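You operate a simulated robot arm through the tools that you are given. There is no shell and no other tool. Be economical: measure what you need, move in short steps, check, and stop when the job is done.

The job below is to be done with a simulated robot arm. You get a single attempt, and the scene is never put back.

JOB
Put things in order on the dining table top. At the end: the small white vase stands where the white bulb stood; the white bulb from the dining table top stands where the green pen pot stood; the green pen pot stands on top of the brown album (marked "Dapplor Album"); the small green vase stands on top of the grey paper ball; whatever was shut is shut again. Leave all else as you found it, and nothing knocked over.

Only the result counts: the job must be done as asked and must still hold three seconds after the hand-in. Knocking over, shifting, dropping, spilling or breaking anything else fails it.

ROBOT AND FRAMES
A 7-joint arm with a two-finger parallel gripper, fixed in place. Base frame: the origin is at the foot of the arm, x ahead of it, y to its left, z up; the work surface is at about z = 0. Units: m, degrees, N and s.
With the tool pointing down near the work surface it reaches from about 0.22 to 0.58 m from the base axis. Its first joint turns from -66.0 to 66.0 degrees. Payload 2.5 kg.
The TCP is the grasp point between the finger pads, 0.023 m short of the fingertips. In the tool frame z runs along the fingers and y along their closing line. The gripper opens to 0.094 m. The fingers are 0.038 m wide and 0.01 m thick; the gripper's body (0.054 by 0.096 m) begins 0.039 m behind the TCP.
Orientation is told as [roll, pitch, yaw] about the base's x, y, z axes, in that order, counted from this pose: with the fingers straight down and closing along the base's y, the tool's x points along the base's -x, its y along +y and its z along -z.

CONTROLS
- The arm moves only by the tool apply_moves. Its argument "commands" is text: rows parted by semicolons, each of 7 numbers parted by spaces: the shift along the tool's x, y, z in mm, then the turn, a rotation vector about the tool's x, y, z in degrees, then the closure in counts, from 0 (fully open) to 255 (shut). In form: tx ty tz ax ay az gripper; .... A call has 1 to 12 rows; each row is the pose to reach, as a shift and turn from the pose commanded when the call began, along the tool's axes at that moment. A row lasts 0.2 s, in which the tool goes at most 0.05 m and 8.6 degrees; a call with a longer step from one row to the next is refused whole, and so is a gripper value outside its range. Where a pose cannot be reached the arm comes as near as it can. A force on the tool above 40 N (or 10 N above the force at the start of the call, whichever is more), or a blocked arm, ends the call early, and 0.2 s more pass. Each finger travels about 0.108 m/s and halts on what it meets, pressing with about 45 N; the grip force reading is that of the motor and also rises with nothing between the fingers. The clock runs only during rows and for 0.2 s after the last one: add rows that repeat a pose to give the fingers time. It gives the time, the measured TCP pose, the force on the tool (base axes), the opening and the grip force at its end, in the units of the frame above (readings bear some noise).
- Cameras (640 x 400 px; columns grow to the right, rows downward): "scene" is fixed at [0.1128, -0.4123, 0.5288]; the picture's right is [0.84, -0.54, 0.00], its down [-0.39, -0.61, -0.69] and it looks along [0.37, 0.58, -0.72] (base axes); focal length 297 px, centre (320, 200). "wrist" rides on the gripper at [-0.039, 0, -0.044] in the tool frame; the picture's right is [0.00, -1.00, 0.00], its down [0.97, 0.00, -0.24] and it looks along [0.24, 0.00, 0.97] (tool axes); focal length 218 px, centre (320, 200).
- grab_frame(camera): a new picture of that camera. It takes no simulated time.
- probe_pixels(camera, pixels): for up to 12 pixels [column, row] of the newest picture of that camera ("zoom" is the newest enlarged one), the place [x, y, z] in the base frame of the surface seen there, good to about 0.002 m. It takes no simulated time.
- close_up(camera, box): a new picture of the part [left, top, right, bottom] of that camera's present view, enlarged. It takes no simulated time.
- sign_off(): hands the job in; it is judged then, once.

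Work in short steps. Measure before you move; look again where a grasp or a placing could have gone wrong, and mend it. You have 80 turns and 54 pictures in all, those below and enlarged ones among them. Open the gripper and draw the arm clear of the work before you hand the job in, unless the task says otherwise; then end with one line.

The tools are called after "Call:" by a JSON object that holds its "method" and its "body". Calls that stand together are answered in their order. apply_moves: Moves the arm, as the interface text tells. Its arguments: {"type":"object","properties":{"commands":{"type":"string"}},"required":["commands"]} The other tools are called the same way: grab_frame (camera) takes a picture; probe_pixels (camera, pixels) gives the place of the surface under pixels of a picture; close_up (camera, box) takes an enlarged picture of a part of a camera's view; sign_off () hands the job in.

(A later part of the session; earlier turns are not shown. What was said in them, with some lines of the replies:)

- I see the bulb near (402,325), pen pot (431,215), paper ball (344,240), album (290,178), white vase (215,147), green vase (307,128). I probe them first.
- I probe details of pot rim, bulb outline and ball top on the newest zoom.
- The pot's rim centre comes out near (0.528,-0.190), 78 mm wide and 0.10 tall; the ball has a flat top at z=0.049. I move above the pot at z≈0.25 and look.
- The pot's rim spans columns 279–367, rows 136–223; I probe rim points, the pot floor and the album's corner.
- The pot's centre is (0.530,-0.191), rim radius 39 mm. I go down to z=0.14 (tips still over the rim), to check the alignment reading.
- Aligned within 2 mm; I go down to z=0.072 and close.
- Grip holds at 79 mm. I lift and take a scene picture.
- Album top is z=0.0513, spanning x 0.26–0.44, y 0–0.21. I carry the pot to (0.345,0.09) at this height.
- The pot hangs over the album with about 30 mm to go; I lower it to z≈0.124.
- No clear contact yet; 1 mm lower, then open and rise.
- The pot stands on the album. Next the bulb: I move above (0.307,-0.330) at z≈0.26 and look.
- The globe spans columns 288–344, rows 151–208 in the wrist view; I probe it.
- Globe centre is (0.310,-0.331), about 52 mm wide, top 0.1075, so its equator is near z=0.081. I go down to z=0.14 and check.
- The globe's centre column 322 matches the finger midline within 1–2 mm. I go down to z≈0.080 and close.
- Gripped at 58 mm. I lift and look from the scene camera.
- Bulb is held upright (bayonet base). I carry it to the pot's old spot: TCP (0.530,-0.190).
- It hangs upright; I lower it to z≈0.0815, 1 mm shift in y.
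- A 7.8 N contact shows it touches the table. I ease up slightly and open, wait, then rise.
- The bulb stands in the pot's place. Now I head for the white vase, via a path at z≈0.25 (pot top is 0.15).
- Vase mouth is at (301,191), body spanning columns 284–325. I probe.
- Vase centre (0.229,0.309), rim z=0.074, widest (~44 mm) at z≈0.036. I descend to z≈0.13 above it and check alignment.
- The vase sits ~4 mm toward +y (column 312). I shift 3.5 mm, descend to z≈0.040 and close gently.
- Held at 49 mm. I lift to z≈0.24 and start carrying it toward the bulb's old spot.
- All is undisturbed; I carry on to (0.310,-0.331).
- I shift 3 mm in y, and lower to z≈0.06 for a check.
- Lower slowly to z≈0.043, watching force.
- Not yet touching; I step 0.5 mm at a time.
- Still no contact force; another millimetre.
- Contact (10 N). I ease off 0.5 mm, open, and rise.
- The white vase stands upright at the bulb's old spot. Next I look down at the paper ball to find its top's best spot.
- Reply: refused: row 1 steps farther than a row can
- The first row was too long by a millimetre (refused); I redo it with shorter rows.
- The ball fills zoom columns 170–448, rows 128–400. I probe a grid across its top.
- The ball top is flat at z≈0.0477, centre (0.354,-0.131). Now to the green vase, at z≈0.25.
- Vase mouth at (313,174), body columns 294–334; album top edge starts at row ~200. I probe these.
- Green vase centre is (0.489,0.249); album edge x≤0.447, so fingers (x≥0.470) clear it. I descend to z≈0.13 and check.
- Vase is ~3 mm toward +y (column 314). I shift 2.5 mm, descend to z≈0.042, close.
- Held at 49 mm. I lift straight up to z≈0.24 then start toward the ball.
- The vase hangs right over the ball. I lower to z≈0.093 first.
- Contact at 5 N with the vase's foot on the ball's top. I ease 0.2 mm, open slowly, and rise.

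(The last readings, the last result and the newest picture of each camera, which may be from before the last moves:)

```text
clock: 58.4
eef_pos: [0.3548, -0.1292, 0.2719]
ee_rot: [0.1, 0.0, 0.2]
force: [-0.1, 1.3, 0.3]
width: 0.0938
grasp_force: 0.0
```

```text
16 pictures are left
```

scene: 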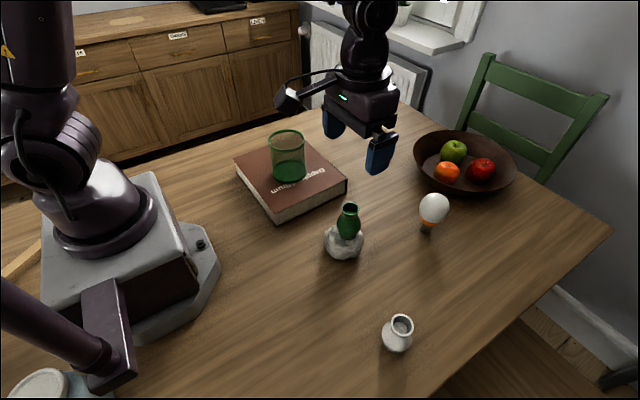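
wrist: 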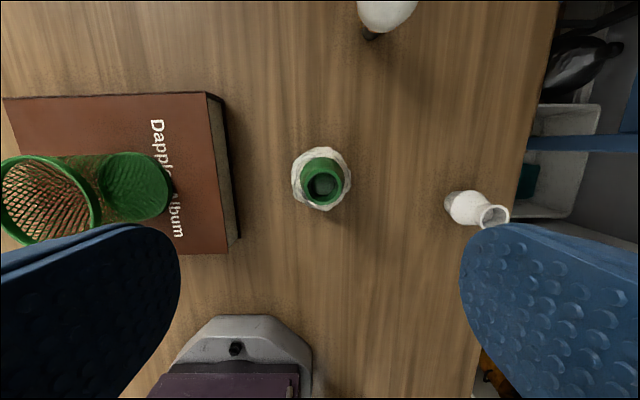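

All stand. A close look at the stack before handing in, to check it isn't tilting, after raising the arm a bit more.

Call:
{"method": "apply_moves", "body": {"commands": "0 0 -40 0 0 0 0;0 0 -40 0 0 0 0;0 0 -40 0 0 0 0;0 0 -40 0 0 0 0;0 0 -40 0 0 0 0"}}

Call:
{"method": "close_up", "body": {"camera": "scene", "box": [300, 180, 460, 370]}}

```text
clock: 59.6
eef_pos: [0.3536, -0.1286, 0.3119]
ee_rot: [0.0, 0.0, 0.1]
force: [-0.3, 0.5, 0.8]
width: 0.0938
grasp_force: 0.1
```

```text
2.11 times, centred on (380, 275) of scene
```

zoom: 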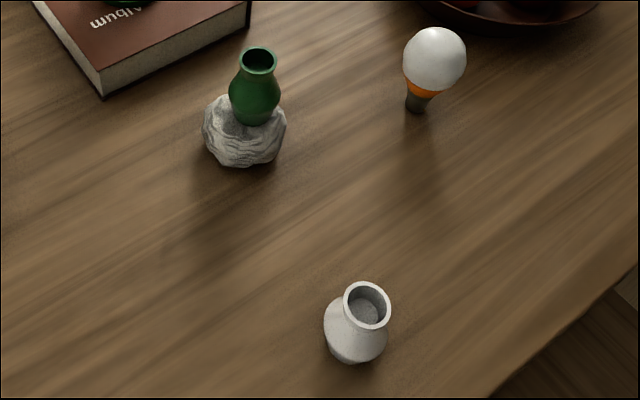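

Everything is upright and in place, the gripper is open and clear; I hand in.

Call:
{"method": "sign_off", "body": {}}

```text
The job is handed in.
```

I handed the job in with all four moves done. The pen pot is on the album, the bulb is where the pot stood, the white vase is where the bulb stood, and the green vase is on the paper ball. In the last pictures everything stood upright and nothing else looked moved. I opened nothing that had been shut.
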